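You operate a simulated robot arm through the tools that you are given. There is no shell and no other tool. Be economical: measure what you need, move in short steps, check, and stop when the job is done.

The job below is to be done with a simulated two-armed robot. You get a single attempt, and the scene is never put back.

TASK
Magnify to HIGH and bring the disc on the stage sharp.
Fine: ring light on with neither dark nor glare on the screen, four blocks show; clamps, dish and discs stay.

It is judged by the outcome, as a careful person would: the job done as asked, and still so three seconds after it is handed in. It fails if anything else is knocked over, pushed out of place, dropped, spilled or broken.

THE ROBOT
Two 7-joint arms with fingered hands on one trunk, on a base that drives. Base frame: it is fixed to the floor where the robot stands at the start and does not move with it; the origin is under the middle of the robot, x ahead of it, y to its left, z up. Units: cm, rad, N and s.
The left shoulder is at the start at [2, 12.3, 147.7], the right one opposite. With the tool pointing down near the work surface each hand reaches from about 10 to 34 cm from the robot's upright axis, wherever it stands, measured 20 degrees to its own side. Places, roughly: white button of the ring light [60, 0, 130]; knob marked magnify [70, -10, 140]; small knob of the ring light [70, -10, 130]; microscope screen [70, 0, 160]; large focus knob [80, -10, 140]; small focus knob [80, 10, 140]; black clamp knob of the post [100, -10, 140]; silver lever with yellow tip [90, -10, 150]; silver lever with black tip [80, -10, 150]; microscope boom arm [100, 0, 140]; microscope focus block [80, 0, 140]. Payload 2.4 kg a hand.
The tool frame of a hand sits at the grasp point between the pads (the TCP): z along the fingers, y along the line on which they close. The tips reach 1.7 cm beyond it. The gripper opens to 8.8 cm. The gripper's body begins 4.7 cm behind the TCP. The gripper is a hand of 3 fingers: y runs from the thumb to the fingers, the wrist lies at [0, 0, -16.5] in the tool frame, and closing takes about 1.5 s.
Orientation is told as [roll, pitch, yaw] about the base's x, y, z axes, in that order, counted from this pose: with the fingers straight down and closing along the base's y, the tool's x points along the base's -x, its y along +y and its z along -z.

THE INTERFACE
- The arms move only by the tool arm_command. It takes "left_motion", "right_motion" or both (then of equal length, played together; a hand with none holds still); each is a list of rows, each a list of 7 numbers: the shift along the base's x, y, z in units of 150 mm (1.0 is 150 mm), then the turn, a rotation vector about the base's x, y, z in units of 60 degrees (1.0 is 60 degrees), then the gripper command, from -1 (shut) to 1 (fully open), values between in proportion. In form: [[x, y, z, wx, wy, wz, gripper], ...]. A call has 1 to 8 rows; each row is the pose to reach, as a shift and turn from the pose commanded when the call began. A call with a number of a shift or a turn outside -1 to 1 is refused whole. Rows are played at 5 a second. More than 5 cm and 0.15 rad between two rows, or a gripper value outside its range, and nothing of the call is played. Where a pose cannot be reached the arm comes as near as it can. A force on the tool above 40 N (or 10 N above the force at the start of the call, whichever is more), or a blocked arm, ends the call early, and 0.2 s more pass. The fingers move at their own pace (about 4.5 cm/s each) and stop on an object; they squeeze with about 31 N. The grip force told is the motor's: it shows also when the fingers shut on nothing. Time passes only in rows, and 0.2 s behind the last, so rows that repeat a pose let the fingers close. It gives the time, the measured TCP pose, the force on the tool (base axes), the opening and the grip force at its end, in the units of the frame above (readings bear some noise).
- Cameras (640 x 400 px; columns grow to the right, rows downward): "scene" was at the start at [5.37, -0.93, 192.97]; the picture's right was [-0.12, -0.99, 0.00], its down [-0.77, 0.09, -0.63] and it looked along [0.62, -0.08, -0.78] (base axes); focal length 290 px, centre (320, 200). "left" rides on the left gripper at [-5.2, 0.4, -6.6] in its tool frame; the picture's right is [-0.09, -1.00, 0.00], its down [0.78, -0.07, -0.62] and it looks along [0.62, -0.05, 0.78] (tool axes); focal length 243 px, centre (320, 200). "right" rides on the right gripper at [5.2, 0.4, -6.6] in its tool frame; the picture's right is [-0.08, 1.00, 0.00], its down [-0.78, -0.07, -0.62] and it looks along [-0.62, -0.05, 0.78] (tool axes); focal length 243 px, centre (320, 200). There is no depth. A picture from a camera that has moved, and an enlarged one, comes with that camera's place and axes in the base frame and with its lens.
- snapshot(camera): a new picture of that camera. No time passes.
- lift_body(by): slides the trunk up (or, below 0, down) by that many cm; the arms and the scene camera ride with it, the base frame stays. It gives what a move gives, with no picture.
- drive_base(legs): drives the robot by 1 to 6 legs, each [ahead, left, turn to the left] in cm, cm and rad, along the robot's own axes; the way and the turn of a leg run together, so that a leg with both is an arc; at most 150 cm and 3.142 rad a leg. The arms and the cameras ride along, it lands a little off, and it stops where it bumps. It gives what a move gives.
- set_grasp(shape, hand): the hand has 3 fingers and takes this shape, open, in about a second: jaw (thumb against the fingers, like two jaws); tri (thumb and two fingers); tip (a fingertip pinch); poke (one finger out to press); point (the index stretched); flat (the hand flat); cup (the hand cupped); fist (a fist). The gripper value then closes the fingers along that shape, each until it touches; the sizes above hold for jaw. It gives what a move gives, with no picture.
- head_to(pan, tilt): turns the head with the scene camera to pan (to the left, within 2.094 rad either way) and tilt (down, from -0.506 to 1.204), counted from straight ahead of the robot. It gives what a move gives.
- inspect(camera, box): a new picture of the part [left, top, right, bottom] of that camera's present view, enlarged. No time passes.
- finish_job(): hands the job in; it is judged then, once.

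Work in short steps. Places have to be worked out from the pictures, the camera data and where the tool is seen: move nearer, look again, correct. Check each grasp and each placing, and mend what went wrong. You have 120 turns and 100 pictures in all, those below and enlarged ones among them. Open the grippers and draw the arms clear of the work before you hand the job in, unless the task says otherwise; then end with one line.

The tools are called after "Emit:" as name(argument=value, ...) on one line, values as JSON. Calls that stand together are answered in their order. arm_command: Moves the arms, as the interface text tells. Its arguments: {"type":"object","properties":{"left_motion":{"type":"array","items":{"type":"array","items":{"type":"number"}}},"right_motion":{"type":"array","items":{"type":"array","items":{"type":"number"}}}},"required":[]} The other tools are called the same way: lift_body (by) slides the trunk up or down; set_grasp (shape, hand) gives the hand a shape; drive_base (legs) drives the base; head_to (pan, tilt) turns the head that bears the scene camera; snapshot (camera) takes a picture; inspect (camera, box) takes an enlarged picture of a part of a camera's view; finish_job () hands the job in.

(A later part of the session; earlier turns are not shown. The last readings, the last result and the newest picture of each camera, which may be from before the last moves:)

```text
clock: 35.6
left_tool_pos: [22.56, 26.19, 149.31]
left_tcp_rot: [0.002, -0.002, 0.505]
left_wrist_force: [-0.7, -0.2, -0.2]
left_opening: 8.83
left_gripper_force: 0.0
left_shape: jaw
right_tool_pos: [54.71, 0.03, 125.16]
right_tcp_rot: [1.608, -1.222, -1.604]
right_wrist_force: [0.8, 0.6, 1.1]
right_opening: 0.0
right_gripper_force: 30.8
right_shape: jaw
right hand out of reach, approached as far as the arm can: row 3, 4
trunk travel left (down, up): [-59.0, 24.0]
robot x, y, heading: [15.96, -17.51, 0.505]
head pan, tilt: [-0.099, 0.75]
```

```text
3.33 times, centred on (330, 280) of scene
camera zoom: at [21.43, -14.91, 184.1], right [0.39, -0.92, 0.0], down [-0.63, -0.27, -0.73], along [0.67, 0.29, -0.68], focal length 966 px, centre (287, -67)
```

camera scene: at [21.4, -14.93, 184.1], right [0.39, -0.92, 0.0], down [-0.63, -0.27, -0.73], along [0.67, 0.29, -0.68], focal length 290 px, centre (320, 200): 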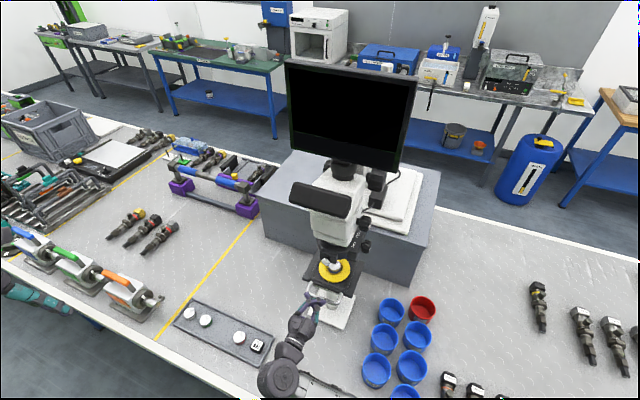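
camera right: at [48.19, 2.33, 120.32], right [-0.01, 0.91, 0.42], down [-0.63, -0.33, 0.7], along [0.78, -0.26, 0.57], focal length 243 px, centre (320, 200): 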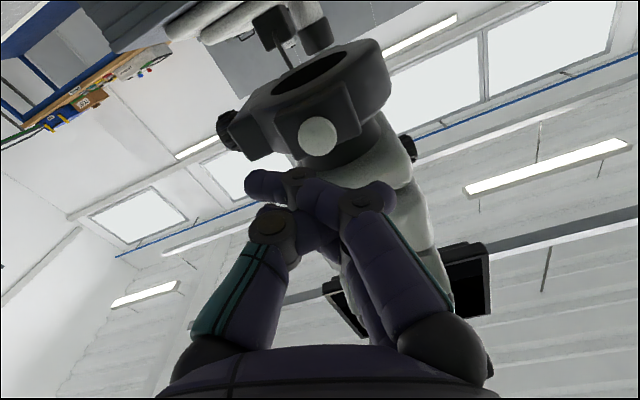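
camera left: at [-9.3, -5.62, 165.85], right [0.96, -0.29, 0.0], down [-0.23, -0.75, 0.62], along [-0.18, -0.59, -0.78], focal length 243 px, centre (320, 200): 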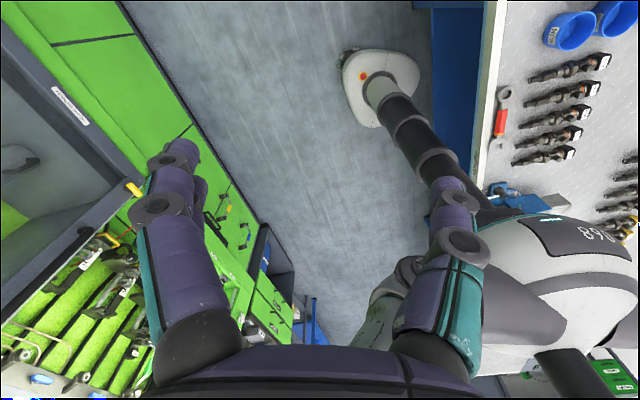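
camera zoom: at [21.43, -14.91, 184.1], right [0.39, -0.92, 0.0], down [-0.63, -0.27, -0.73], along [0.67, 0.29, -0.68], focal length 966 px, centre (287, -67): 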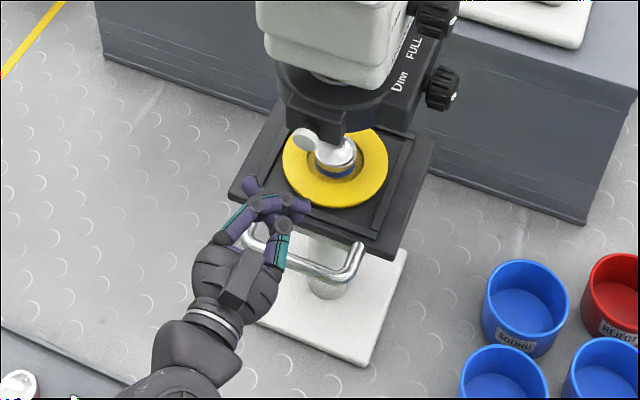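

The reach limit is from working across the body. I'll back off 5 cm and move the robot 12 cm further left, so the target lies more squarely ahead of the right shoulder.

Emit:
arm_command(right_motion=[[-0.2, -0.1, 0.05, 0, 0, 0, -1], [-0.33, -0.3, 0.1, 0, 0, 0, -1]])

Emit:
drive_base(legs=[[5.8, 10.5, 0]])

Emit:
arm_command(right_motion=[[0, -0.25, -0.05, 0, 0, 0, -1], [0, -0.48, -0.1, 0, 0, 0, -1]])

```text
clock: 36.2
left_tool_pos: [22.55, 26.07, 149.4]
left_tcp_rot: [0.003, -0.002, 0.505]
left_wrist_force: [-0.1, -0.5, -0.4]
left_opening: 8.8
left_gripper_force: 0.1
left_shape: jaw
right_tool_pos: [49.19, -4.13, 126.96]
right_tcp_rot: [1.562, -1.189, -1.553]
right_wrist_force: [0.6, -1.1, 0.4]
right_opening: 0.04
right_gripper_force: 30.8
right_shape: jaw
trunk travel left (down, up): [-59.0, 24.0]
robot x, y, heading: [15.35, -17.24, 0.504]
head pan, tilt: [-0.099, 0.75]
```

```text
clock: 37.5
left_tool_pos: [22.44, 38.45, 149.29]
left_tcp_rot: [0.0, -0.001, 0.507]
left_wrist_force: [-0.4, -0.3, 0.0]
left_opening: 8.79
left_gripper_force: 0.1
left_shape: jaw
right_tool_pos: [49.1, 8.23, 126.93]
right_tcp_rot: [1.569, -1.191, -1.559]
right_wrist_force: [-0.3, -0.3, -0.1]
right_opening: 0.0
right_gripper_force: 30.9
right_shape: jaw
trunk travel left (down, up): [-59.0, 24.0]
robot x, y, heading: [15.9, -5.05, 0.506]
head pan, tilt: [-0.099, 0.75]
```

```text
clock: 38.1
left_tool_pos: [22.4, 38.3, 149.34]
left_tcp_rot: [0.0, -0.001, 0.505]
left_wrist_force: [0.1, -0.2, -0.7]
left_opening: 8.82
left_gripper_force: 0.0
left_shape: jaw
right_tool_pos: [48.93, 0.97, 125.23]
right_tcp_rot: [1.568, -1.189, -1.558]
right_wrist_force: [0.5, -1.1, -0.1]
right_opening: 0.0
right_gripper_force: 30.6
right_shape: jaw
trunk travel left (down, up): [-59.0, 24.0]
robot x, y, heading: [15.8, -5.01, 0.507]
head pan, tilt: [-0.099, 0.75]
```

The hand is at (48.9, 1.0, 125.2) with no reach warning, so I'll advance to just short of the button.

Emit:
arm_command(right_motion=[[0.12, -0.01, 0, 0, 0, 0, -1], [0.24, -0.01, 0, 0, 0, 0, -1], [0.36, -0.01, 0, 0, 0, 0, -1], [0.48, -0.01, 0, 0, 0, 0, -1]])

Emit:
snapshot(camera="right")

Emit:
inspect(camera="scene", box=[280, 200, 480, 340])

```text
clock: 39.1
left_tool_pos: [22.39, 38.27, 149.22]
left_tcp_rot: [0.001, -0.001, 0.506]
left_wrist_force: [0.0, -0.8, -0.1]
left_opening: 8.82
left_gripper_force: 0.1
left_shape: jaw
right_tool_pos: [56.29, 0.7, 125.57]
right_tcp_rot: [1.565, -1.191, -1.557]
right_wrist_force: [0.8, -0.4, -0.6]
right_opening: 0.0
right_gripper_force: 31.5
right_shape: jaw
trunk travel left (down, up): [-59.0, 24.0]
robot x, y, heading: [15.68, -5.05, 0.508]
head pan, tilt: [-0.099, 0.75]
```

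```text
65 pictures are left
camera right: at [49.68, 3.06, 120.78], right [-0.01, 0.89, 0.45], down [-0.62, -0.36, 0.7], along [0.79, -0.27, 0.55], focal length 243 px, centre (320, 200)
```

right: 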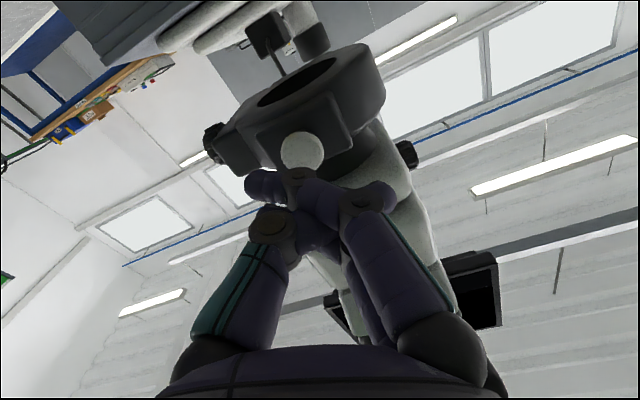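

```text
2.86 times, centred on (380, 270) of scene
camera zoom: at [21.41, -2.79, 184.1], right [0.39, -0.92, 0.0], down [-0.63, -0.27, -0.73], along [0.67, 0.29, -0.68], focal length 828 px, centre (149, 0)
```

zoom: 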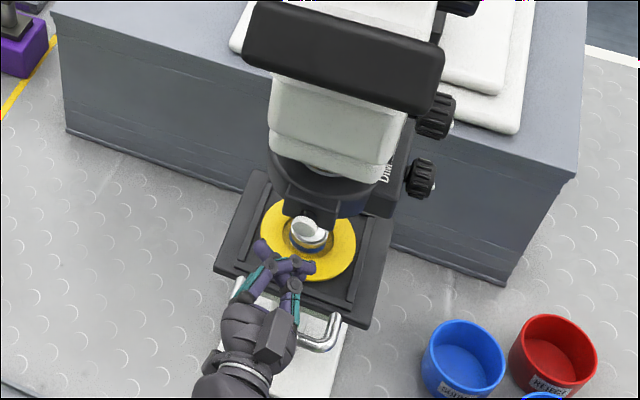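

Aligned and about 1.5 cm away. I'll press in small steps and watch the force.

Emit:
arm_command(right_motion=[[0.04, -0.01, -0.02, 0, 0, 0, -1], [0.07, -0.01, -0.02, 0, 0, 0, -1], [0.09, -0.01, -0.02, 0, 0, 0, -1], [0.11, -0.01, -0.02, 0, 0, 0, -1]])

Emit:
snapshot(camera="right")

Emit:
snapshot(camera="scene")

```text
clock: 40.1
left_tool_pos: [22.41, 38.29, 149.42]
left_tcp_rot: [-0.001, 0.0, 0.506]
left_wrist_force: [-0.4, -0.9, -0.7]
left_opening: 8.78
left_gripper_force: 0.0
left_shape: jaw
right_tool_pos: [57.99, 0.6, 125.12]
right_tcp_rot: [1.568, -1.192, -1.557]
right_wrist_force: [0.0, -0.2, -0.4]
right_opening: 0.0
right_gripper_force: 31.0
right_shape: jaw
trunk travel left (down, up): [-59.0, 24.0]
robot x, y, heading: [15.89, -5.1, 0.503]
head pan, tilt: [-0.099, 0.75]
```

```text
63 pictures are left
camera right: at [51.43, 2.98, 120.44], right [-0.01, 0.89, 0.45], down [-0.62, -0.36, 0.7], along [0.79, -0.27, 0.55], focal length 243 px, centre (320, 200)
```

right: 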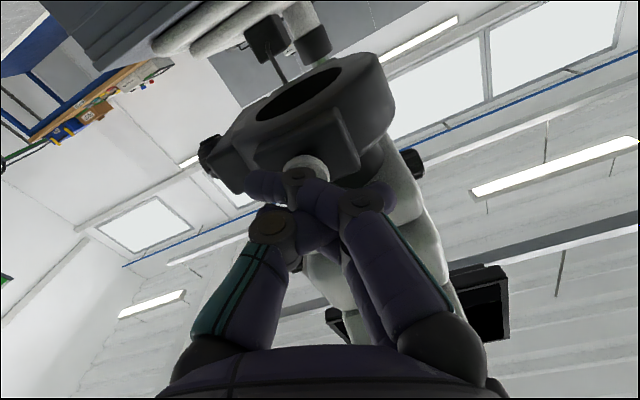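

```text
62 pictures are left
camera scene: at [21.4, -2.8, 184.1], right [0.39, -0.92, 0.0], down [-0.63, -0.27, -0.73], along [0.67, 0.29, -0.68], focal length 290 px, centre (320, 200)
```

scene: 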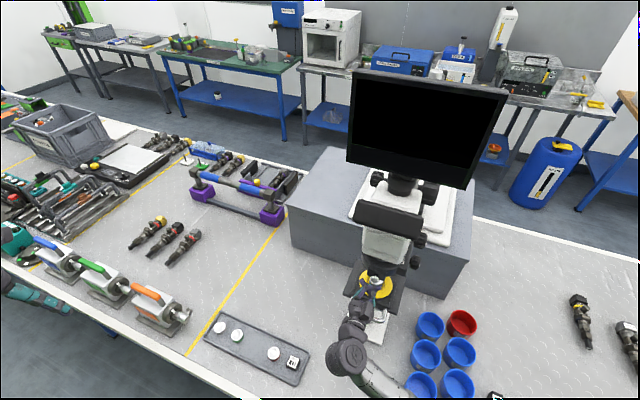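

No contact yet; I'll continue in 0.2–0.3 cm steps.

Emit:
arm_command(right_motion=[[0.02, 0, 0, 0, 0, 0, -1], [0.035, 0, 0, 0, 0, 0, -1], [0.05, 0, 0, 0, 0, 0, -1], [0.065, 0, 0, 0, 0, 0, -1]])

Emit:
inspect(camera="scene", box=[320, 40, 520, 320])

```text
clock: 41.1
left_tool_pos: [22.38, 38.16, 149.34]
left_tcp_rot: [-0.001, -0.002, 0.505]
left_wrist_force: [0.3, 0.6, 0.1]
left_opening: 8.78
left_gripper_force: 0.1
left_shape: jaw
right_tool_pos: [59.04, 0.64, 125.2]
right_tcp_rot: [1.567, -1.191, -1.556]
right_wrist_force: [-0.5, -1.0, 0.1]
right_opening: 0.03
right_gripper_force: 30.9
right_shape: jaw
trunk travel left (down, up): [-59.0, 24.0]
robot x, y, heading: [15.58, -4.8, 0.506]
head pan, tilt: [-0.099, 0.75]
```

```text
1.43 times, centred on (420, 180) of scene
camera zoom: at [21.4, -2.8, 184.1], right [0.39, -0.92, 0.0], down [-0.63, -0.27, -0.73], along [0.67, 0.29, -0.68], focal length 414 px, centre (177, 229)
```

zoom: 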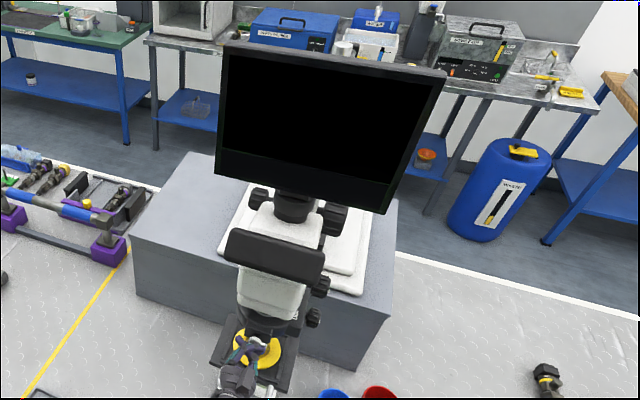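

Still no force. I'll check the gap in the hand camera.

Emit:
inspect(camera="right", box=[200, 100, 400, 260])

Emit:
inspect(camera="scene", box=[345, 250, 415, 320])

```text
2.50 times, centred on (300, 180) of right
camera zoom: at [52.4, 2.99, 120.49], right [-0.01, 0.89, 0.45], down [-0.62, -0.36, 0.7], along [0.79, -0.27, 0.55], focal length 606 px, centre (370, 250)
```

zoom: 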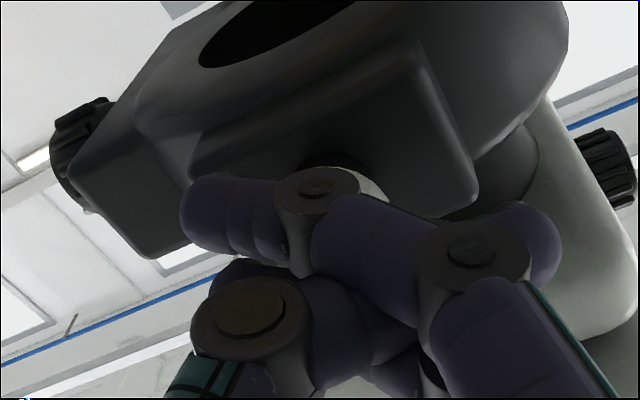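

```text
5.71 times, centred on (380, 285) of scene
camera zoom: at [21.4, -2.8, 184.1], right [0.39, -0.92, 0.0], down [-0.63, -0.27, -0.73], along [0.67, 0.29, -0.68], focal length 1656 px, centre (-23, -286)
```

zoom: 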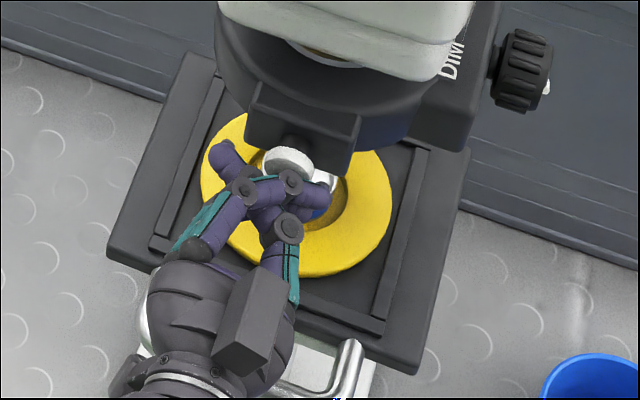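

The knuckle is nearly touching the button. I'll advance up to 1 cm more.

Emit:
arm_command(right_motion=[[0.013, 0, 0, 0, 0, 0, -1], [0.026, 0, 0, 0, 0, 0, -1], [0.04, 0, 0, 0, 0, 0, -1], [0.053, 0, 0, 0, 0, 0, -1], [0.066, 0, 0, 0, 0, 0, -1]])

Emit:
inspect(camera="scene", box=[320, 40, 520, 320])

```text
clock: 42.3
left_tool_pos: [22.31, 38.41, 149.41]
left_tcp_rot: [-0.001, -0.001, 0.506]
left_wrist_force: [0.6, 0.2, -0.1]
left_opening: 8.77
left_gripper_force: 0.0
left_shape: jaw
right_tool_pos: [59.78, 0.67, 125.27]
right_tcp_rot: [1.566, -1.192, -1.557]
right_wrist_force: [-7.9, 0.8, -1.1]
right_opening: 0.0
right_gripper_force: 31.5
right_shape: jaw
trunk travel left (down, up): [-59.0, 24.0]
robot x, y, heading: [15.72, -4.77, 0.503]
head pan, tilt: [-0.099, 0.75]
```

```text
1.43 times, centred on (420, 180) of scene
camera zoom: at [21.2, -2.77, 184.1], right [0.39, -0.92, 0.0], down [-0.63, -0.27, -0.73], along [0.67, 0.29, -0.68], focal length 414 px, centre (177, 229)
```

zoom: 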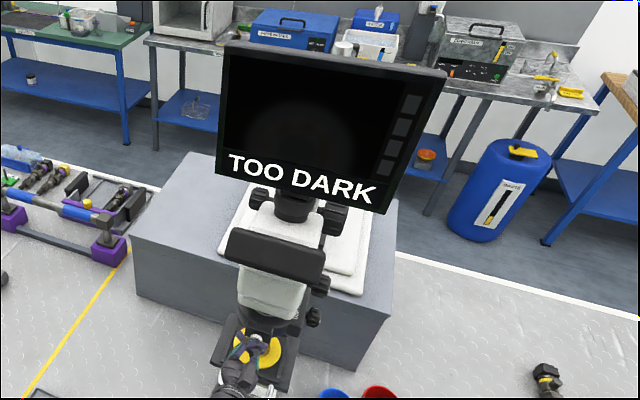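

The light is on and the screen reads TOO DARK, with four dim blocks at the right. I'll withdraw the hand straight back and check that it stays on.

Emit:
arm_command(right_motion=[[-0.1, 0, 0, 0, 0, 0, -1], [-0.3, 0, 0, 0, 0, 0, -1], [-0.5, 0, 0.0, 0, 0, 0, -1], [-0.7, 0, 0.1, 0, 0, 0, -1]])

Emit:
inspect(camera="scene", box=[320, 40, 520, 320])

```text
clock: 43.3
left_tool_pos: [22.33, 38.39, 149.37]
left_tcp_rot: [0.0, -0.001, 0.506]
left_wrist_force: [0.8, 0.6, 0.8]
left_opening: 8.8
left_gripper_force: 0.1
left_shape: jaw
right_tool_pos: [49.63, 0.92, 126.66]
right_tcp_rot: [1.566, -1.191, -1.557]
right_wrist_force: [-0.4, -0.1, -1.1]
right_opening: 0.0
right_gripper_force: 31.4
right_shape: jaw
trunk travel left (down, up): [-59.0, 24.0]
robot x, y, heading: [15.71, -5.04, 0.506]
head pan, tilt: [-0.099, 0.75]
```

```text
1.43 times, centred on (420, 180) of scene
camera zoom: at [21.34, -2.76, 184.1], right [0.39, -0.92, 0.0], down [-0.63, -0.27, -0.73], along [0.67, 0.29, -0.68], focal length 414 px, centre (177, 229)
```

zoom: 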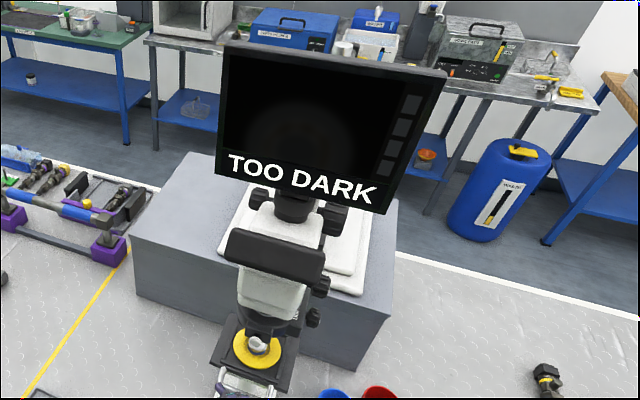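

The light stays on. Next is the dim knob at about (68.8, −8, 124.5). I'll go back to the right-hand stance, facing along the table, and re-aim the hand along +y.

Emit:
drive_base(legs=[[-16, -30.6, 0], [0, 0, 0.8]])

Emit:
arm_command(right_motion=[[0, 0, 0, 0, 0, 0.13, -1], [0, 0, 0, 0, 0, 0.26, -1], [0, 0, 0, 0, 0, 0.39, -1], [0, 0, 0, 0, 0, 0.52, 0], [0, 0, 0, 0, 0, 0.65, 0], [0, 0, 0, 0, 0, 0.74, 0]])

```text
clock: 47.6
left_tool_pos: [-10.58, -3.76, 149.38]
left_tcp_rot: [0.001, 0.0, 1.296]
left_wrist_force: [-0.8, 0.0, 0.4]
left_opening: 8.82
left_gripper_force: 0.1
left_shape: jaw
right_tool_pos: [35.28, -10.69, 126.6]
right_tcp_rot: [1.567, -1.192, -0.766]
right_wrist_force: [0.0, 0.0, -0.1]
right_opening: 0.0
right_gripper_force: 31.5
right_shape: jaw
trunk travel left (down, up): [-59.0, 24.0]
robot x, y, heading: [15.95, -38.73, 1.294]
head pan, tilt: [-0.099, 0.75]
```

```text
clock: 49.0
left_tool_pos: [-10.54, -3.76, 149.34]
left_tcp_rot: [0.0, -0.003, 1.298]
left_wrist_force: [0.1, -0.8, 0.8]
left_opening: 8.81
left_gripper_force: 0.0
left_shape: jaw
right_tool_pos: [35.47, -10.08, 126.29]
right_tcp_rot: [1.571, -1.189, 0.007]
right_wrist_force: [-0.2, 0.5, 0.2]
right_opening: 4.37
right_gripper_force: 0.0
right_shape: jaw
right hand out of reach, approached as far as the arm can: row 4, 5, 6
trunk travel left (down, up): [-59.0, 24.0]
robot x, y, heading: [15.86, -39.18, 1.297]
head pan, tilt: [-0.099, 0.75]
```

The hand points along +y. I'll slide it out along x to a standoff at y ≈ −19, outside the knobs.

Emit:
arm_command(right_motion=[[0.2, -0.2, 0, 0, 0, 0, 0], [0.45, -0.4, 0, 0, 0, 0, 0], [0.7, -0.6, 0, 0, 0, 0, 0], [1.0, -0.6, 0, 0, 0, 0, 0]])

Emit:
arm_command(right_motion=[[0.3, 0, 0, 0, 0, 0, 0], [0.6, 0, 0, 0, 0, 0, 0], [0.9, 0, 0, 0, 0, 0, 0]])

Emit:
head_to(pan=-0.5, tilt=0.6)

Emit:
snapshot(camera="scene")

Emit:
snapshot(camera="right")

```text
clock: 50.0
left_tool_pos: [-10.55, -3.68, 149.31]
left_tcp_rot: [0.002, -0.002, 1.296]
left_wrist_force: [-0.4, 0.2, -0.5]
left_opening: 8.77
left_gripper_force: 0.1
left_shape: jaw
right_tool_pos: [36.45, -10.45, 125.76]
right_tcp_rot: [1.567, -1.193, 0.01]
right_wrist_force: [-0.2, -0.2, -0.2]
right_opening: 4.39
right_gripper_force: 0.1
right_shape: jaw
right hand out of reach, approached as far as the arm can: row 1, 2, 3, 4
trunk travel left (down, up): [-59.0, 24.0]
robot x, y, heading: [15.84, -39.17, 1.299]
head pan, tilt: [-0.099, 0.75]
```

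```text
clock: 50.8
left_tool_pos: [-10.59, -3.82, 149.39]
left_tcp_rot: [-0.001, -0.001, 1.295]
left_wrist_force: [0.0, -0.4, 0.5]
left_opening: 8.79
left_gripper_force: 0.1
left_shape: jaw
right_tool_pos: [40.24, -4.84, 127.22]
right_tcp_rot: [1.563, -1.191, 0.011]
right_wrist_force: [-0.2, -0.3, -0.9]
right_opening: 4.36
right_gripper_force: 0.1
right_shape: jaw
right hand out of reach, approached as far as the arm can: row 1, 2, 3
trunk travel left (down, up): [-59.0, 24.0]
robot x, y, heading: [15.89, -39.44, 1.294]
head pan, tilt: [-0.099, 0.75]
```

```text
clock: 51.6
left_tool_pos: [-10.62, -3.66, 149.32]
left_tcp_rot: [0.0, -0.003, 1.295]
left_wrist_force: [-1.0, -0.1, 0.3]
left_opening: 8.79
left_gripper_force: 0.1
left_shape: jaw
right_tool_pos: [40.18, -4.82, 127.36]
right_tcp_rot: [1.561, -1.191, 0.013]
right_wrist_force: [-0.1, -0.7, -0.5]
right_opening: 4.39
right_gripper_force: 0.3
right_shape: jaw
trunk travel left (down, up): [-59.0, 24.0]
robot x, y, heading: [15.4, -39.26, 1.301]
head pan, tilt: [-0.499, 0.6]
```

```text
56 pictures are left
camera scene: at [21.05, -34.55, 185.38], right [0.72, -0.7, 0.0], down [-0.39, -0.4, -0.82], along [0.58, 0.59, -0.57], focal length 290 px, centre (320, 200)
```

scene: 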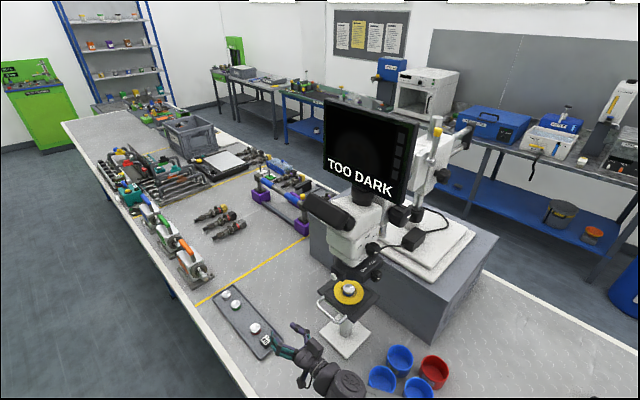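

```text
55 pictures are left
camera right: at [38.0, -11.38, 122.55], right [-0.89, 0.0, 0.45], down [0.35, -0.62, 0.7], along [0.27, 0.79, 0.55], focal length 243 px, centre (320, 200)
```

right: 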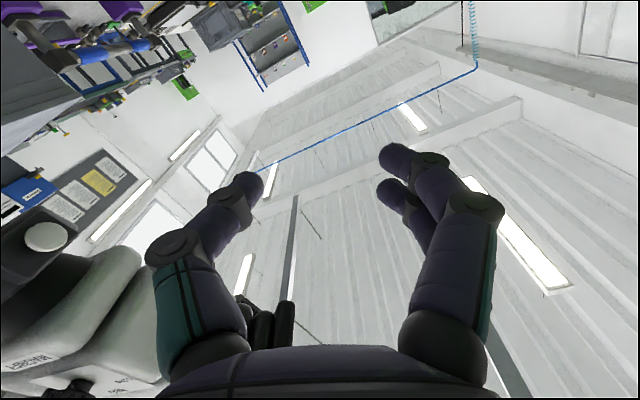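

The wrist dislikes pointing square to +y this far out. Instead I'll come in at 45° in plan (tool z ≈ (0.7, 0.7, 0)) with the jaws closing vertically, and turn the knobs by rotating about the y axis. I turn the robot to suit and swing the hand.

Emit:
drive_base(legs=[[0, 0, -0.51]])

Emit:
arm_command(right_motion=[[0, 0, 0, 0, 0, -0.13, 0], [0, 0, 0, 0, 0, -0.26, 0]])

Emit:
arm_command(right_motion=[[0, 0, 0, -0.09, -0.09, 0, 0], [0, 0, 0, -0.18, -0.18, 0, 0], [0, 0, 0, -0.27, -0.27, 0, 0], [0, 0, 0, -0.36, -0.36, 0, 0], [0, 0, 0, -0.45, -0.45, 0, 0], [0, 0, 0, -0.54, -0.54, 0, 0], [0, 0, 0, -0.62, -0.62, 0, 0], [0, 0, 0, -0.7, -0.7, 0, 0]])

Emit:
snapshot(camera="right")

```text
clock: 53.5
left_tool_pos: [10.47, 4.71, 149.31]
left_tcp_rot: [0.0, -0.002, 0.774]
left_wrist_force: [0.1, 0.2, -0.4]
left_opening: 8.78
left_gripper_force: 0.1
left_shape: jaw
right_tool_pos: [54.08, -21.77, 127.34]
right_tcp_rot: [1.563, -1.192, -0.51]
right_wrist_force: [0.1, -0.5, -0.9]
right_opening: 4.38
right_gripper_force: 0.0
right_shape: jaw
trunk travel left (down, up): [-59.0, 24.0]
robot x, y, heading: [15.38, -39.09, 0.777]
head pan, tilt: [-0.499, 0.6]
```

```text
clock: 54.1
left_tool_pos: [10.48, 4.68, 149.35]
left_tcp_rot: [-0.001, -0.004, 0.772]
left_wrist_force: [0.5, 0.2, 0.8]
left_opening: 8.81
left_gripper_force: 0.1
left_shape: jaw
right_tool_pos: [54.03, -21.71, 127.27]
right_tcp_rot: [1.561, -1.195, -0.784]
right_wrist_force: [0.4, 0.6, 0.5]
right_opening: 4.39
right_gripper_force: 0.0
right_shape: jaw
trunk travel left (down, up): [-59.0, 24.0]
robot x, y, heading: [15.79, -39.08, 0.774]
head pan, tilt: [-0.499, 0.6]
```

```text
clock: 55.9
left_tool_pos: [10.5, 4.63, 149.4]
left_tcp_rot: [-0.001, -0.002, 0.774]
left_wrist_force: [-0.4, -0.1, -0.3]
left_opening: 8.79
left_gripper_force: 0.1
left_shape: jaw
right_tool_pos: [54.02, -21.77, 127.21]
right_tcp_rot: [-1.576, -0.91, 2.354]
right_wrist_force: [0.7, 0.2, -0.4]
right_opening: 4.37
right_gripper_force: 0.0
right_shape: jaw
trunk travel left (down, up): [-59.0, 24.0]
robot x, y, heading: [15.59, -38.69, 0.774]
head pan, tilt: [-0.499, 0.6]
```

```text
54 pictures are left
camera right: at [51.36, -28.38, 122.79], right [-0.59, 0.6, -0.54], down [-0.74, -0.14, 0.66], along [0.32, 0.79, 0.52], focal length 243 px, centre (320, 200)
```

right: 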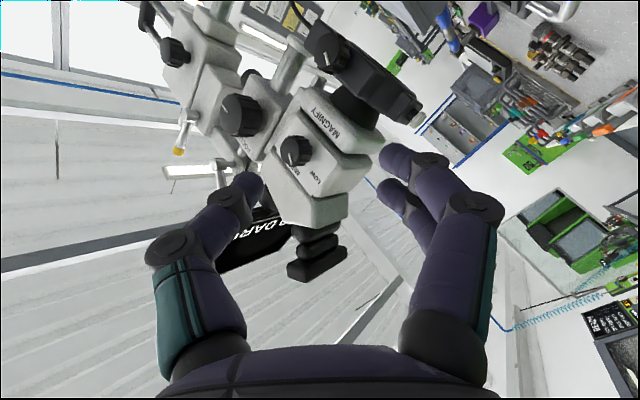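

The roll works, and the view confirms the knobs: magnify ≈ (66, −7.5, 135), dim ≈ (68.7, −8.5, 125). I roll on until the jaws close vertically.

Emit:
arm_command(right_motion=[[0, 0, 0, -0.09, -0.09, 0, 0], [0, 0, 0, -0.18, -0.18, 0, 0], [0, 0, 0, -0.27, -0.27, 0, 0], [0, 0, 0, -0.36, -0.36, 0, 0], [0, 0, 0, -0.45, -0.45, 0, 0], [0, 0, 0, -0.54, -0.54, 0, 0], [0, 0, 0, -0.62, -0.62, 0, 0], [0, 0, 0, -0.67, -0.67, 0, 0]])

Emit:
snapshot(camera="right")

```text
clock: 57.7
left_tool_pos: [10.43, 4.7, 149.24]
left_tcp_rot: [-0.001, -0.001, 0.774]
left_wrist_force: [0.4, 1.0, -0.3]
left_opening: 8.78
left_gripper_force: 0.0
left_shape: jaw
right_tool_pos: [54.02, -21.79, 127.38]
right_tcp_rot: [-1.577, 0.081, 2.355]
right_wrist_force: [-1.1, -0.5, -0.2]
right_opening: 4.36
right_gripper_force: 0.1
right_shape: jaw
trunk travel left (down, up): [-59.0, 24.0]
robot x, y, heading: [15.62, -38.9, 0.777]
head pan, tilt: [-0.499, 0.6]
```

```text
53 pictures are left
camera right: at [53.19, -30.05, 127.19], right [0.0, 0.01, -1.0], down [-0.99, 0.12, 0.0], along [0.12, 0.99, 0.01], focal length 243 px, centre (320, 200)
```

right: 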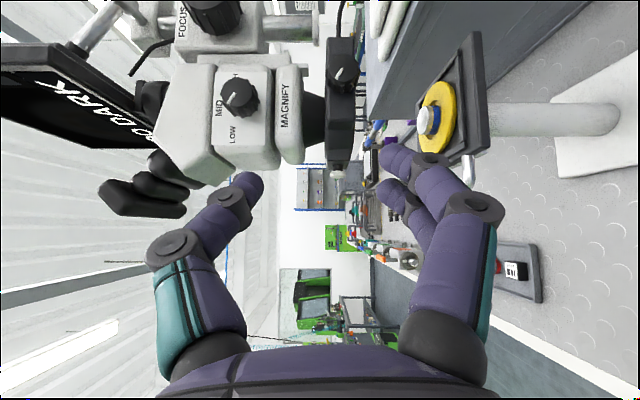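

A clear side-on view. I'll enlarge the knobs to read their pointers.

Emit:
inspect(camera="right", box=[160, 0, 400, 180])

```text
2.22 times, centred on (280, 90) of right
camera zoom: at [53.19, -30.05, 127.19], right [0.0, 0.01, -1.0], down [-0.99, 0.12, 0.0], along [0.12, 0.99, 0.01], focal length 539 px, centre (409, 444)
```

zoom: 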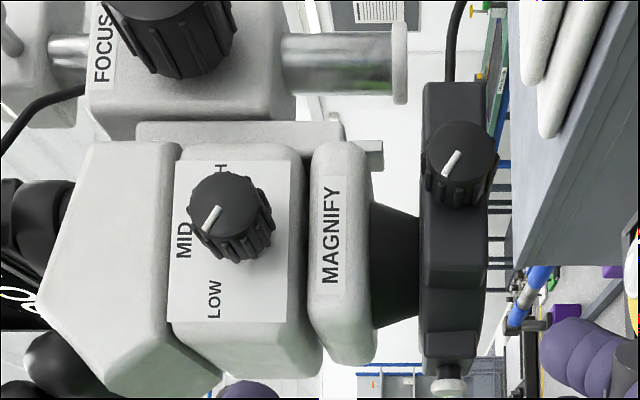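

Both pointers sit about 58° left of vertical: magnify at LOW, light at DIM. Both need turning toward +x at the top, a positive turn about +y. I'll line up on the dim knob at a standoff along the 45° approach.

Emit:
arm_command(right_motion=[[0.15, 0.15, -0.05, 0, 0, 0, 0.36], [0.3, 0.3, -0.1, 0, 0, 0, 0.36], [0.47, 0.45, -0.15, 0, 0, 0, 0.36], [0.47, 0.45, -0.15, 0, 0, 0, 0.36]])

Emit:
snapshot(camera="right")

Emit:
snapshot(camera="scene")

```text
clock: 58.7
left_tool_pos: [10.52, 4.48, 149.34]
left_tcp_rot: [-0.001, -0.001, 0.773]
left_wrist_force: [0.3, 0.0, 0.5]
left_opening: 8.79
left_gripper_force: 0.1
left_shape: jaw
right_tool_pos: [61.34, -15.2, 125.24]
right_tcp_rot: [-1.577, 0.078, 2.354]
right_wrist_force: [-0.1, 0.0, -0.2]
right_opening: 5.96
right_gripper_force: 0.1
right_shape: jaw
trunk travel left (down, up): [-59.0, 24.0]
robot x, y, heading: [15.28, -38.89, 0.773]
head pan, tilt: [-0.499, 0.6]
```

```text
51 pictures are left
camera right: at [60.27, -23.39, 125.07], right [0.0, 0.01, -1.0], down [-0.99, 0.11, 0.0], along [0.11, 0.99, 0.01], focal length 243 px, centre (320, 200)
```

right: 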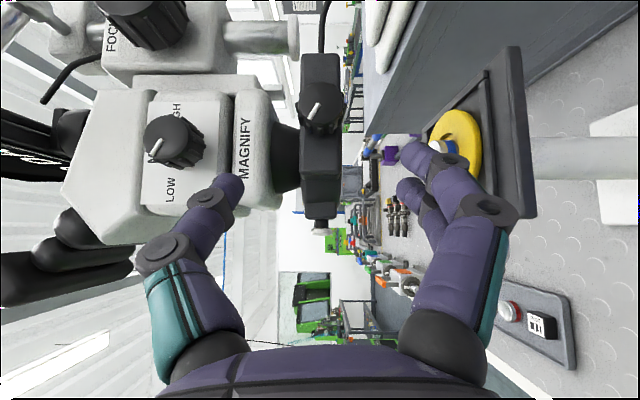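

```text
50 pictures are left
camera scene: at [22.5, -38.03, 185.39], right [0.27, -0.96, 0.0], down [-0.54, -0.15, -0.83], along [0.79, 0.22, -0.56], focal length 290 px, centre (320, 200)
```

scene: 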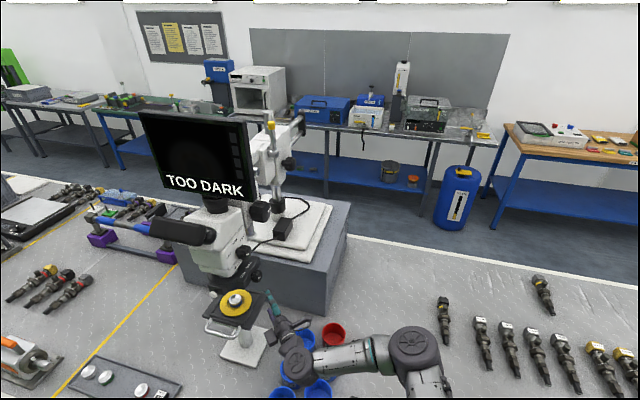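

Dim face ≈ (67.9, −9, 125.1), centred between the jaws in height. I'll move in along the tool axis most of the way and look.

Emit:
arm_command(right_motion=[[0.1, 0.1, 0, 0, 0, 0, 0.36], [0.2, 0.2, 0, 0, 0, 0, 0.36], [0.28, 0.28, 0, 0, 0, 0, 0.36]])

Emit:
snapshot(camera="right")

Emit:
inspect(camera="scene", box=[190, 220, 330, 340])

```text
clock: 59.5
left_tool_pos: [10.53, 4.73, 149.29]
left_tcp_rot: [0.001, -0.002, 0.772]
left_wrist_force: [-0.4, 0.1, 0.6]
left_opening: 8.79
left_gripper_force: 0.2
left_shape: jaw
right_tool_pos: [65.51, -10.48, 125.1]
right_tcp_rot: [-1.577, 0.08, 2.357]
right_wrist_force: [0.1, -0.1, -0.1]
right_opening: 5.94
right_gripper_force: 0.0
right_shape: jaw
trunk travel left (down, up): [-59.0, 24.0]
robot x, y, heading: [15.92, -38.96, 0.769]
head pan, tilt: [-0.499, 0.6]
```

```text
49 pictures are left
camera right: at [64.48, -18.87, 124.99], right [0.0, 0.01, -1.0], down [-0.99, 0.12, 0.0], along [0.12, 0.99, 0.01], focal length 243 px, centre (320, 200)
```

right: 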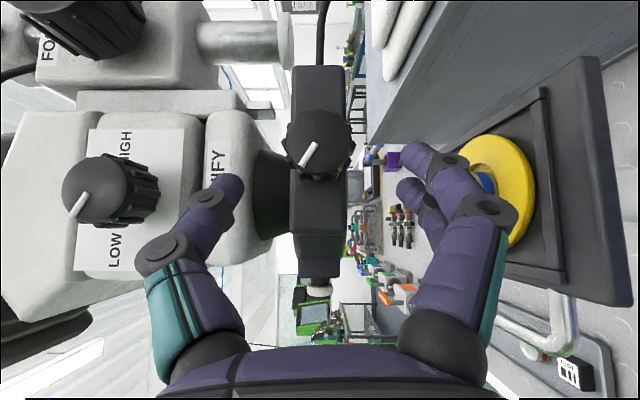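

```text
3.33 times, centred on (260, 280) of scene
camera zoom: at [22.53, -37.93, 185.38], right [0.27, -0.96, 0.0], down [-0.54, -0.15, -0.82], along [0.79, 0.22, -0.57], focal length 966 px, centre (520, -67)
```

zoom: 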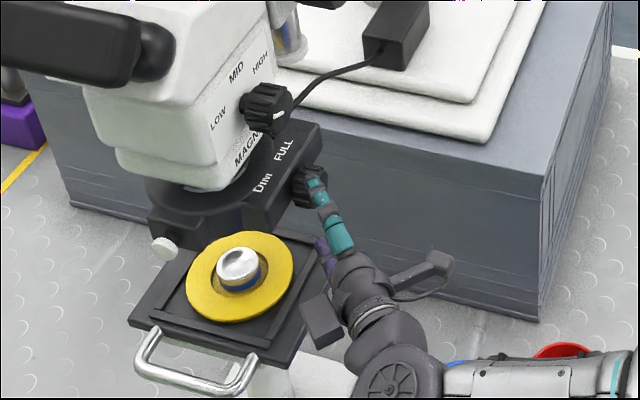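

Apparent size puts the knob face at about (68.2, −8.9, 125.1), roughly 2.6 cm across. I'll move in to straddle it and close.

Emit:
arm_command(right_motion=[[0.09, 0.08, 0, 0, 0, 0, 0.36], [0.18, 0.16, 0, 0, 0, 0, 0.36], [0.18, 0.16, 0, 0, 0, 0, 0.36]])

Emit:
snapshot(camera="right")

```text
clock: 60.3
left_tool_pos: [10.49, 4.61, 149.36]
left_tcp_rot: [0.002, -0.002, 0.774]
left_wrist_force: [-0.5, 0.1, -0.8]
left_opening: 8.81
left_gripper_force: 0.1
left_shape: jaw
right_tool_pos: [68.17, -8.23, 125.02]
right_tcp_rot: [-1.577, 0.08, 2.356]
right_wrist_force: [0.0, -0.1, 0.7]
right_opening: 5.96
right_gripper_force: 0.1
right_shape: jaw
trunk travel left (down, up): [-59.0, 24.0]
robot x, y, heading: [15.3, -39.01, 0.767]
head pan, tilt: [-0.499, 0.6]
```

```text
47 pictures are left
camera right: at [67.08, -16.51, 124.87], right [0.0, 0.01, -1.0], down [-0.99, 0.11, 0.0], along [0.11, 0.99, 0.01], focal length 243 px, centre (320, 200)
```

right: 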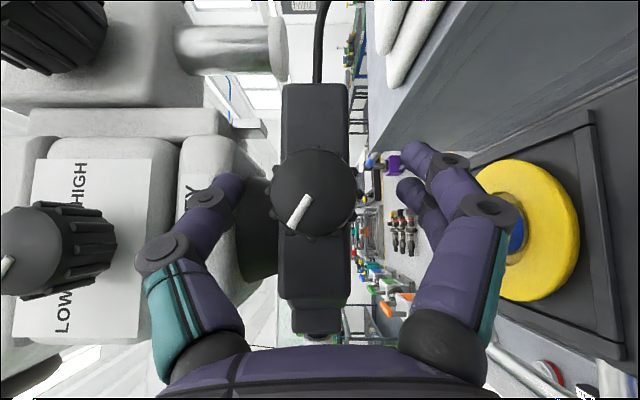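

The knob sits between the jaws, so I'll close on it.

Emit:
arm_command(right_motion=[[0, 0, 0, 0, 0, 0, -1], [0, 0, 0, 0, 0, 0, -1], [0, 0, 0, 0, 0, 0, -1], [0, 0, 0, 0, 0, 0, -1], [0, 0, 0, 0, 0, 0, -1]])

Emit:
snapshot(camera="right")

```text
clock: 61.5
left_tool_pos: [10.54, 4.65, 149.37]
left_tcp_rot: [-0.001, 0.001, 0.773]
left_wrist_force: [-0.5, -0.2, -0.3]
left_opening: 8.78
left_gripper_force: 0.0
left_shape: jaw
right_tool_pos: [68.21, -8.2, 125.01]
right_tcp_rot: [-1.576, 0.079, 2.356]
right_wrist_force: [4.9, 1.7, 1.9]
right_opening: 1.92
right_gripper_force: 30.6
right_shape: jaw
trunk travel left (down, up): [-59.0, 24.0]
robot x, y, heading: [15.91, -38.94, 0.778]
head pan, tilt: [-0.499, 0.6]
```

```text
46 pictures are left
camera right: at [67.22, -16.51, 124.84], right [0.0, 0.01, -1.0], down [-0.99, 0.12, 0.0], along [0.12, 0.99, 0.01], focal length 243 px, centre (320, 200)
```

right: 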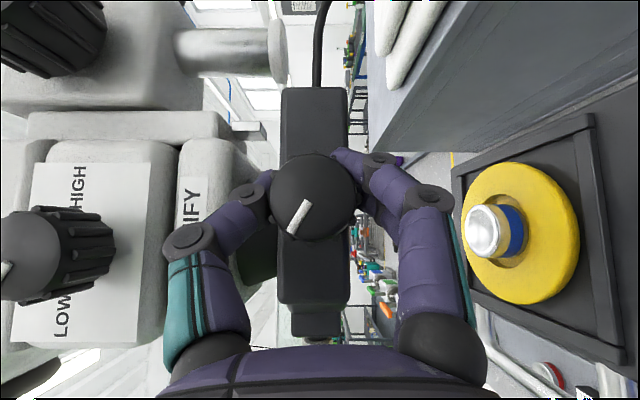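

Gripped (1.9 cm). I'll rotate +30° about y and look at the screen.

Emit:
arm_command(right_motion=[[0, 0, 0.005, 0, 0.125, 0, -1], [0, 0, 0.01, 0, 0.25, 0, -1], [0.003, 0, 0.014, 0, 0.375, 0, -1], [0.005, 0, 0.017, 0, 0.5, 0, -1]])

Emit:
snapshot(camera="right")

Emit:
inspect(camera="scene", box=[130, 90, 330, 350])

```text
clock: 62.5
left_tool_pos: [10.67, 4.83, 149.26]
left_tcp_rot: [-0.001, 0.0, 0.773]
left_wrist_force: [0.3, -0.4, 0.9]
left_opening: 8.81
left_gripper_force: 0.1
left_shape: jaw
right_tool_pos: [68.19, -8.24, 125.2]
right_tcp_rot: [-1.197, -0.288, 2.313]
right_wrist_force: [0.1, 2.4, -7.0]
right_opening: 1.81
right_gripper_force: 31.2
right_shape: jaw
trunk travel left (down, up): [-59.0, 24.0]
robot x, y, heading: [15.45, -39.06, 0.777]
head pan, tilt: [-0.499, 0.6]
```

```text
45 pictures are left
camera right: at [67.34, -16.51, 125.56], right [-0.5, 0.01, -0.86], down [-0.86, 0.11, 0.5], along [0.1, 0.99, -0.05], focal length 243 px, centre (320, 200)
```

right: 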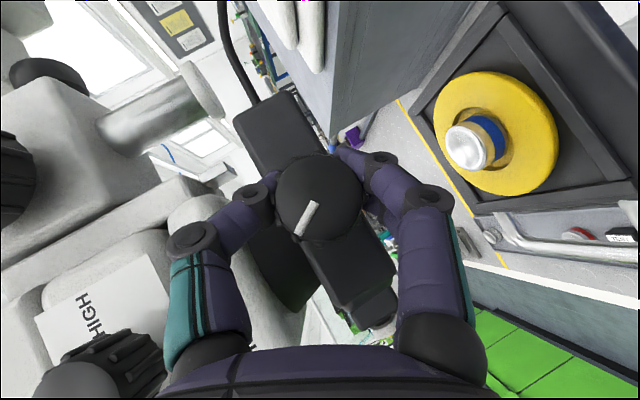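

```text
1.54 times, centred on (230, 220) of scene
camera zoom: at [22.61, -37.87, 185.37], right [0.27, -0.96, 0.0], down [-0.54, -0.15, -0.82], along [0.79, 0.22, -0.57], focal length 446 px, centre (458, 169)
```

zoom: 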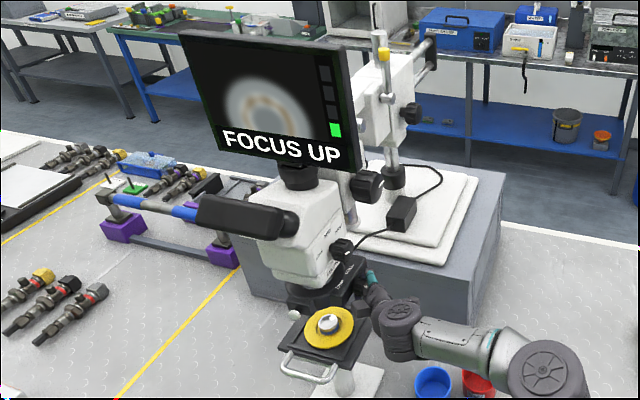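

The knob turned with the hand, and the screen now reads FOCUS UP with one green block of four. I'll add about 12° for margin above "dark" and check.

Emit:
arm_command(right_motion=[[0.002, 0, 0.003, 0, 0.1, 0, -1], [0.004, 0, 0.006, 0, 0.2, 0, -1]])

Emit:
inspect(camera="scene", box=[130, 90, 330, 350])

```text
clock: 63.1
left_tool_pos: [10.71, 4.87, 149.36]
left_tcp_rot: [0.0, -0.001, 0.772]
left_wrist_force: [0.5, 0.0, 2.0]
left_opening: 8.78
left_gripper_force: 0.2
left_shape: jaw
right_tool_pos: [68.18, -8.08, 125.37]
right_tcp_rot: [-1.028, -0.424, 2.255]
right_wrist_force: [0.5, 2.3, -10.3]
right_opening: 1.72
right_gripper_force: 30.8
right_shape: jaw
trunk travel left (down, up): [-59.0, 24.0]
robot x, y, heading: [15.59, -38.96, 0.77]
head pan, tilt: [-0.499, 0.6]
```

```text
1.54 times, centred on (230, 220) of scene
camera zoom: at [22.68, -37.81, 185.37], right [0.27, -0.96, 0.0], down [-0.54, -0.15, -0.82], along [0.79, 0.22, -0.57], focal length 446 px, centre (458, 169)
```

zoom: 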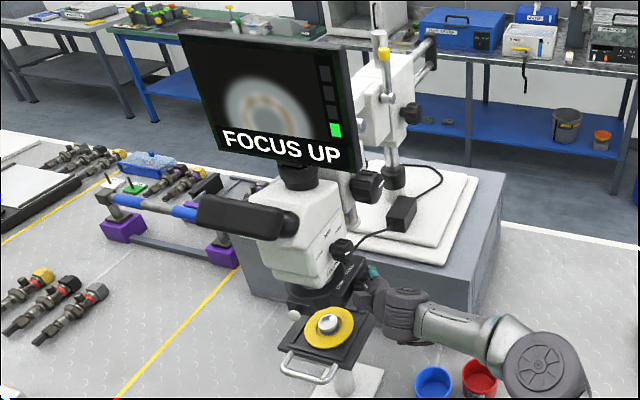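

Brightness is good. I'll open and withdraw straight along −y (the knob axis), then unwind the rotation.

Emit:
arm_command(right_motion=[[0, 0, 0, 0, 0, 0, 0.3], [0, 0, 0, 0, 0, 0, 0.3], [0, 0, 0, 0, 0, 0, 0.3], [0, -0.2, 0, 0, 0, 0, 0.3], [0, -0.45, 0, 0, 0, 0, 0.3], [-0.1, -0.6, 0, 0, 0, 0, 0.3]])

Emit:
inspect(camera="scene", box=[130, 90, 330, 350])

```text
clock: 64.5
left_tool_pos: [10.43, 4.55, 149.43]
left_tcp_rot: [0.002, -0.002, 0.774]
left_wrist_force: [0.6, 0.0, 1.0]
left_opening: 8.78
left_gripper_force: 0.0
left_shape: jaw
right_tool_pos: [66.77, -17.52, 125.32]
right_tcp_rot: [-1.032, -0.426, 2.256]
right_wrist_force: [-0.4, 0.5, -0.5]
right_opening: 5.68
right_gripper_force: 0.0
right_shape: jaw
trunk travel left (down, up): [-59.0, 24.0]
robot x, y, heading: [15.63, -38.91, 0.774]
head pan, tilt: [-0.499, 0.6]
```

```text
1.54 times, centred on (230, 220) of scene
camera zoom: at [22.48, -38.02, 185.39], right [0.27, -0.96, 0.0], down [-0.54, -0.15, -0.83], along [0.79, 0.22, -0.56], focal length 446 px, centre (458, 169)
```

zoom: 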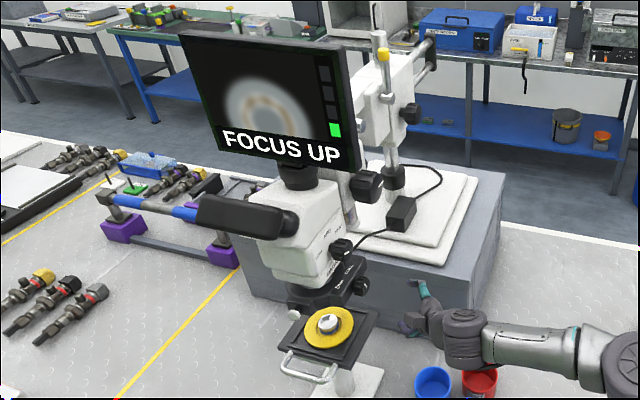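

Now the magnify knob. I'll rise to its height and wind the hand back by 60°.

Emit:
arm_command(right_motion=[[-0.05, 0, 0.05, 0, -0.125, 0, 0.3], [-0.05, 0, 0.15, 0, -0.25, 0, 0.3], [-0.05, 0, 0.25, 0, -0.375, 0, 0.3], [-0.05, 0, 0.35, 0, -0.5, 0, 0.3], [-0.05, 0, 0.45, 0, -0.625, 0, 0.3], [-0.05, 0, 0.55, 0, -0.75, 0, 0.3], [-0.05, 0, 0.65, 0, -0.875, 0, 0.3], [-0.05, 0, 0.69, 0, -1, 0, 0.3]])

Emit:
snapshot(camera="right")

```text
clock: 66.3
left_tool_pos: [10.56, 4.54, 149.27]
left_tcp_rot: [-0.002, -0.002, 0.774]
left_wrist_force: [0.6, -0.4, 0.6]
left_opening: 8.78
left_gripper_force: 0.2
left_shape: jaw
right_tool_pos: [65.87, -17.23, 135.71]
right_tcp_rot: [-1.81, 0.297, 2.311]
right_wrist_force: [1.1, -0.6, 0.0]
right_opening: 5.7
right_gripper_force: 0.1
right_shape: jaw
trunk travel left (down, up): [-59.0, 24.0]
robot x, y, heading: [15.91, -38.96, 0.774]
head pan, tilt: [-0.499, 0.6]
```

```text
41 pictures are left
camera right: at [65.07, -25.61, 135.32], right [0.31, 0.01, -0.95], down [-0.94, 0.11, -0.31], along [0.11, 0.99, 0.04], focal length 243 px, centre (320, 200)
```

right: 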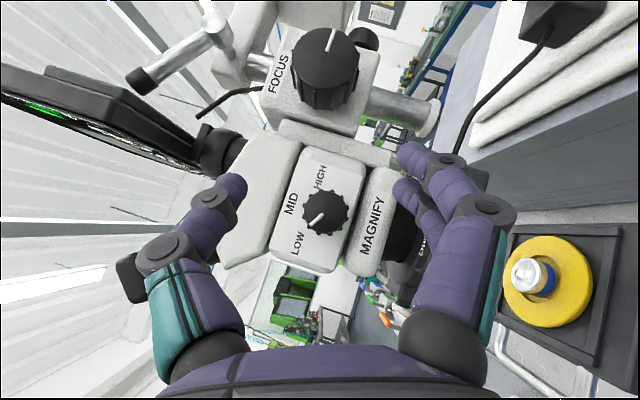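

Magnify face ≈ (66.3, −8.5, 135.4), pointer near LOW. I'll move straight in along +y to straddle it.

Emit:
arm_command(right_motion=[[0.02, 0.15, -0.01, 0, 0, 0, 0.3], [0.03, 0.3, -0.01, 0, 0, 0, 0.3], [0.04, 0.45, -0.01, 0, 0, 0, 0.3], [0.04, 0.55, -0.01, 0, 0, 0, 0.3]])

Emit:
snapshot(camera="right")

```text
clock: 67.3
left_tool_pos: [10.58, 4.66, 149.24]
left_tcp_rot: [-0.001, -0.003, 0.775]
left_wrist_force: [-0.7, -0.5, 0.1]
left_opening: 8.81
left_gripper_force: 0.0
left_shape: jaw
right_tool_pos: [66.63, -8.95, 135.56]
right_tcp_rot: [-1.809, 0.3, 2.311]
right_wrist_force: [-0.3, 0.4, 0.5]
right_opening: 5.67
right_gripper_force: 0.1
right_shape: jaw
trunk travel left (down, up): [-59.0, 24.0]
robot x, y, heading: [15.68, -39.0, 0.772]
head pan, tilt: [-0.499, 0.6]
```

```text
40 pictures are left
camera right: at [65.71, -17.29, 135.04], right [0.31, 0.01, -0.95], down [-0.94, 0.11, -0.31], along [0.11, 0.99, 0.04], focal length 243 px, centre (320, 200)
```

right: 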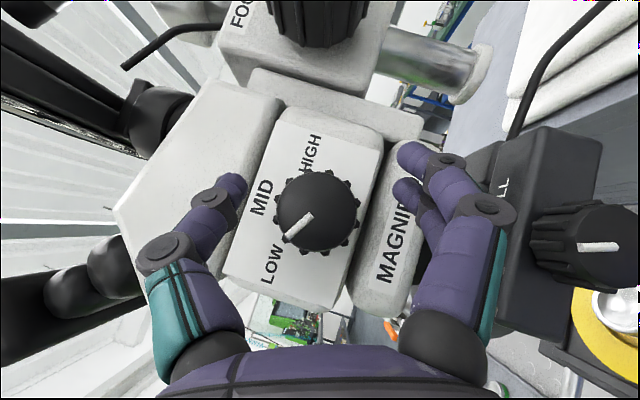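

By apparent size the knob face is deeper, near y ≈ −6.7, so I'll go in 2 cm more and close.

Emit:
arm_command(right_motion=[[0.005, 0.06, -0.01, 0, 0, 0, 0.3], [0.01, 0.13, -0.01, 0, 0, 0, 0.3], [0.01, 0.13, -0.01, 0, 0, 0, -1], [0.01, 0.13, -0.01, 0, 0, 0, -1], [0.01, 0.13, -0.01, 0, 0, 0, -1], [0.01, 0.13, -0.01, 0, 0, 0, -1], [0.01, 0.13, -0.01, 0, 0, 0, -1]])

Emit:
snapshot(camera="right")

```text
clock: 68.9
left_tool_pos: [10.72, 4.82, 149.32]
left_tcp_rot: [0.001, 0.0, 0.774]
left_wrist_force: [-0.7, 0.0, -0.4]
left_opening: 8.77
left_gripper_force: 0.0
left_shape: jaw
right_tool_pos: [66.91, -7.03, 135.24]
right_tcp_rot: [-1.808, 0.297, 2.311]
right_wrist_force: [9.9, 4.1, 7.9]
right_opening: 1.47
right_gripper_force: 30.6
right_shape: jaw
trunk travel left (down, up): [-59.0, 24.0]
robot x, y, heading: [15.79, -38.7, 0.773]
head pan, tilt: [-0.499, 0.6]
```

```text
39 pictures are left
camera right: at [66.01, -15.33, 134.87], right [0.31, 0.01, -0.95], down [-0.94, 0.12, -0.31], along [0.11, 0.99, 0.04], focal length 243 px, centre (320, 200)
```

right: 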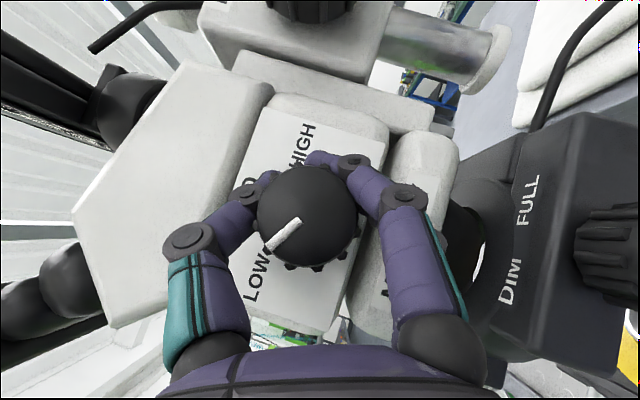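

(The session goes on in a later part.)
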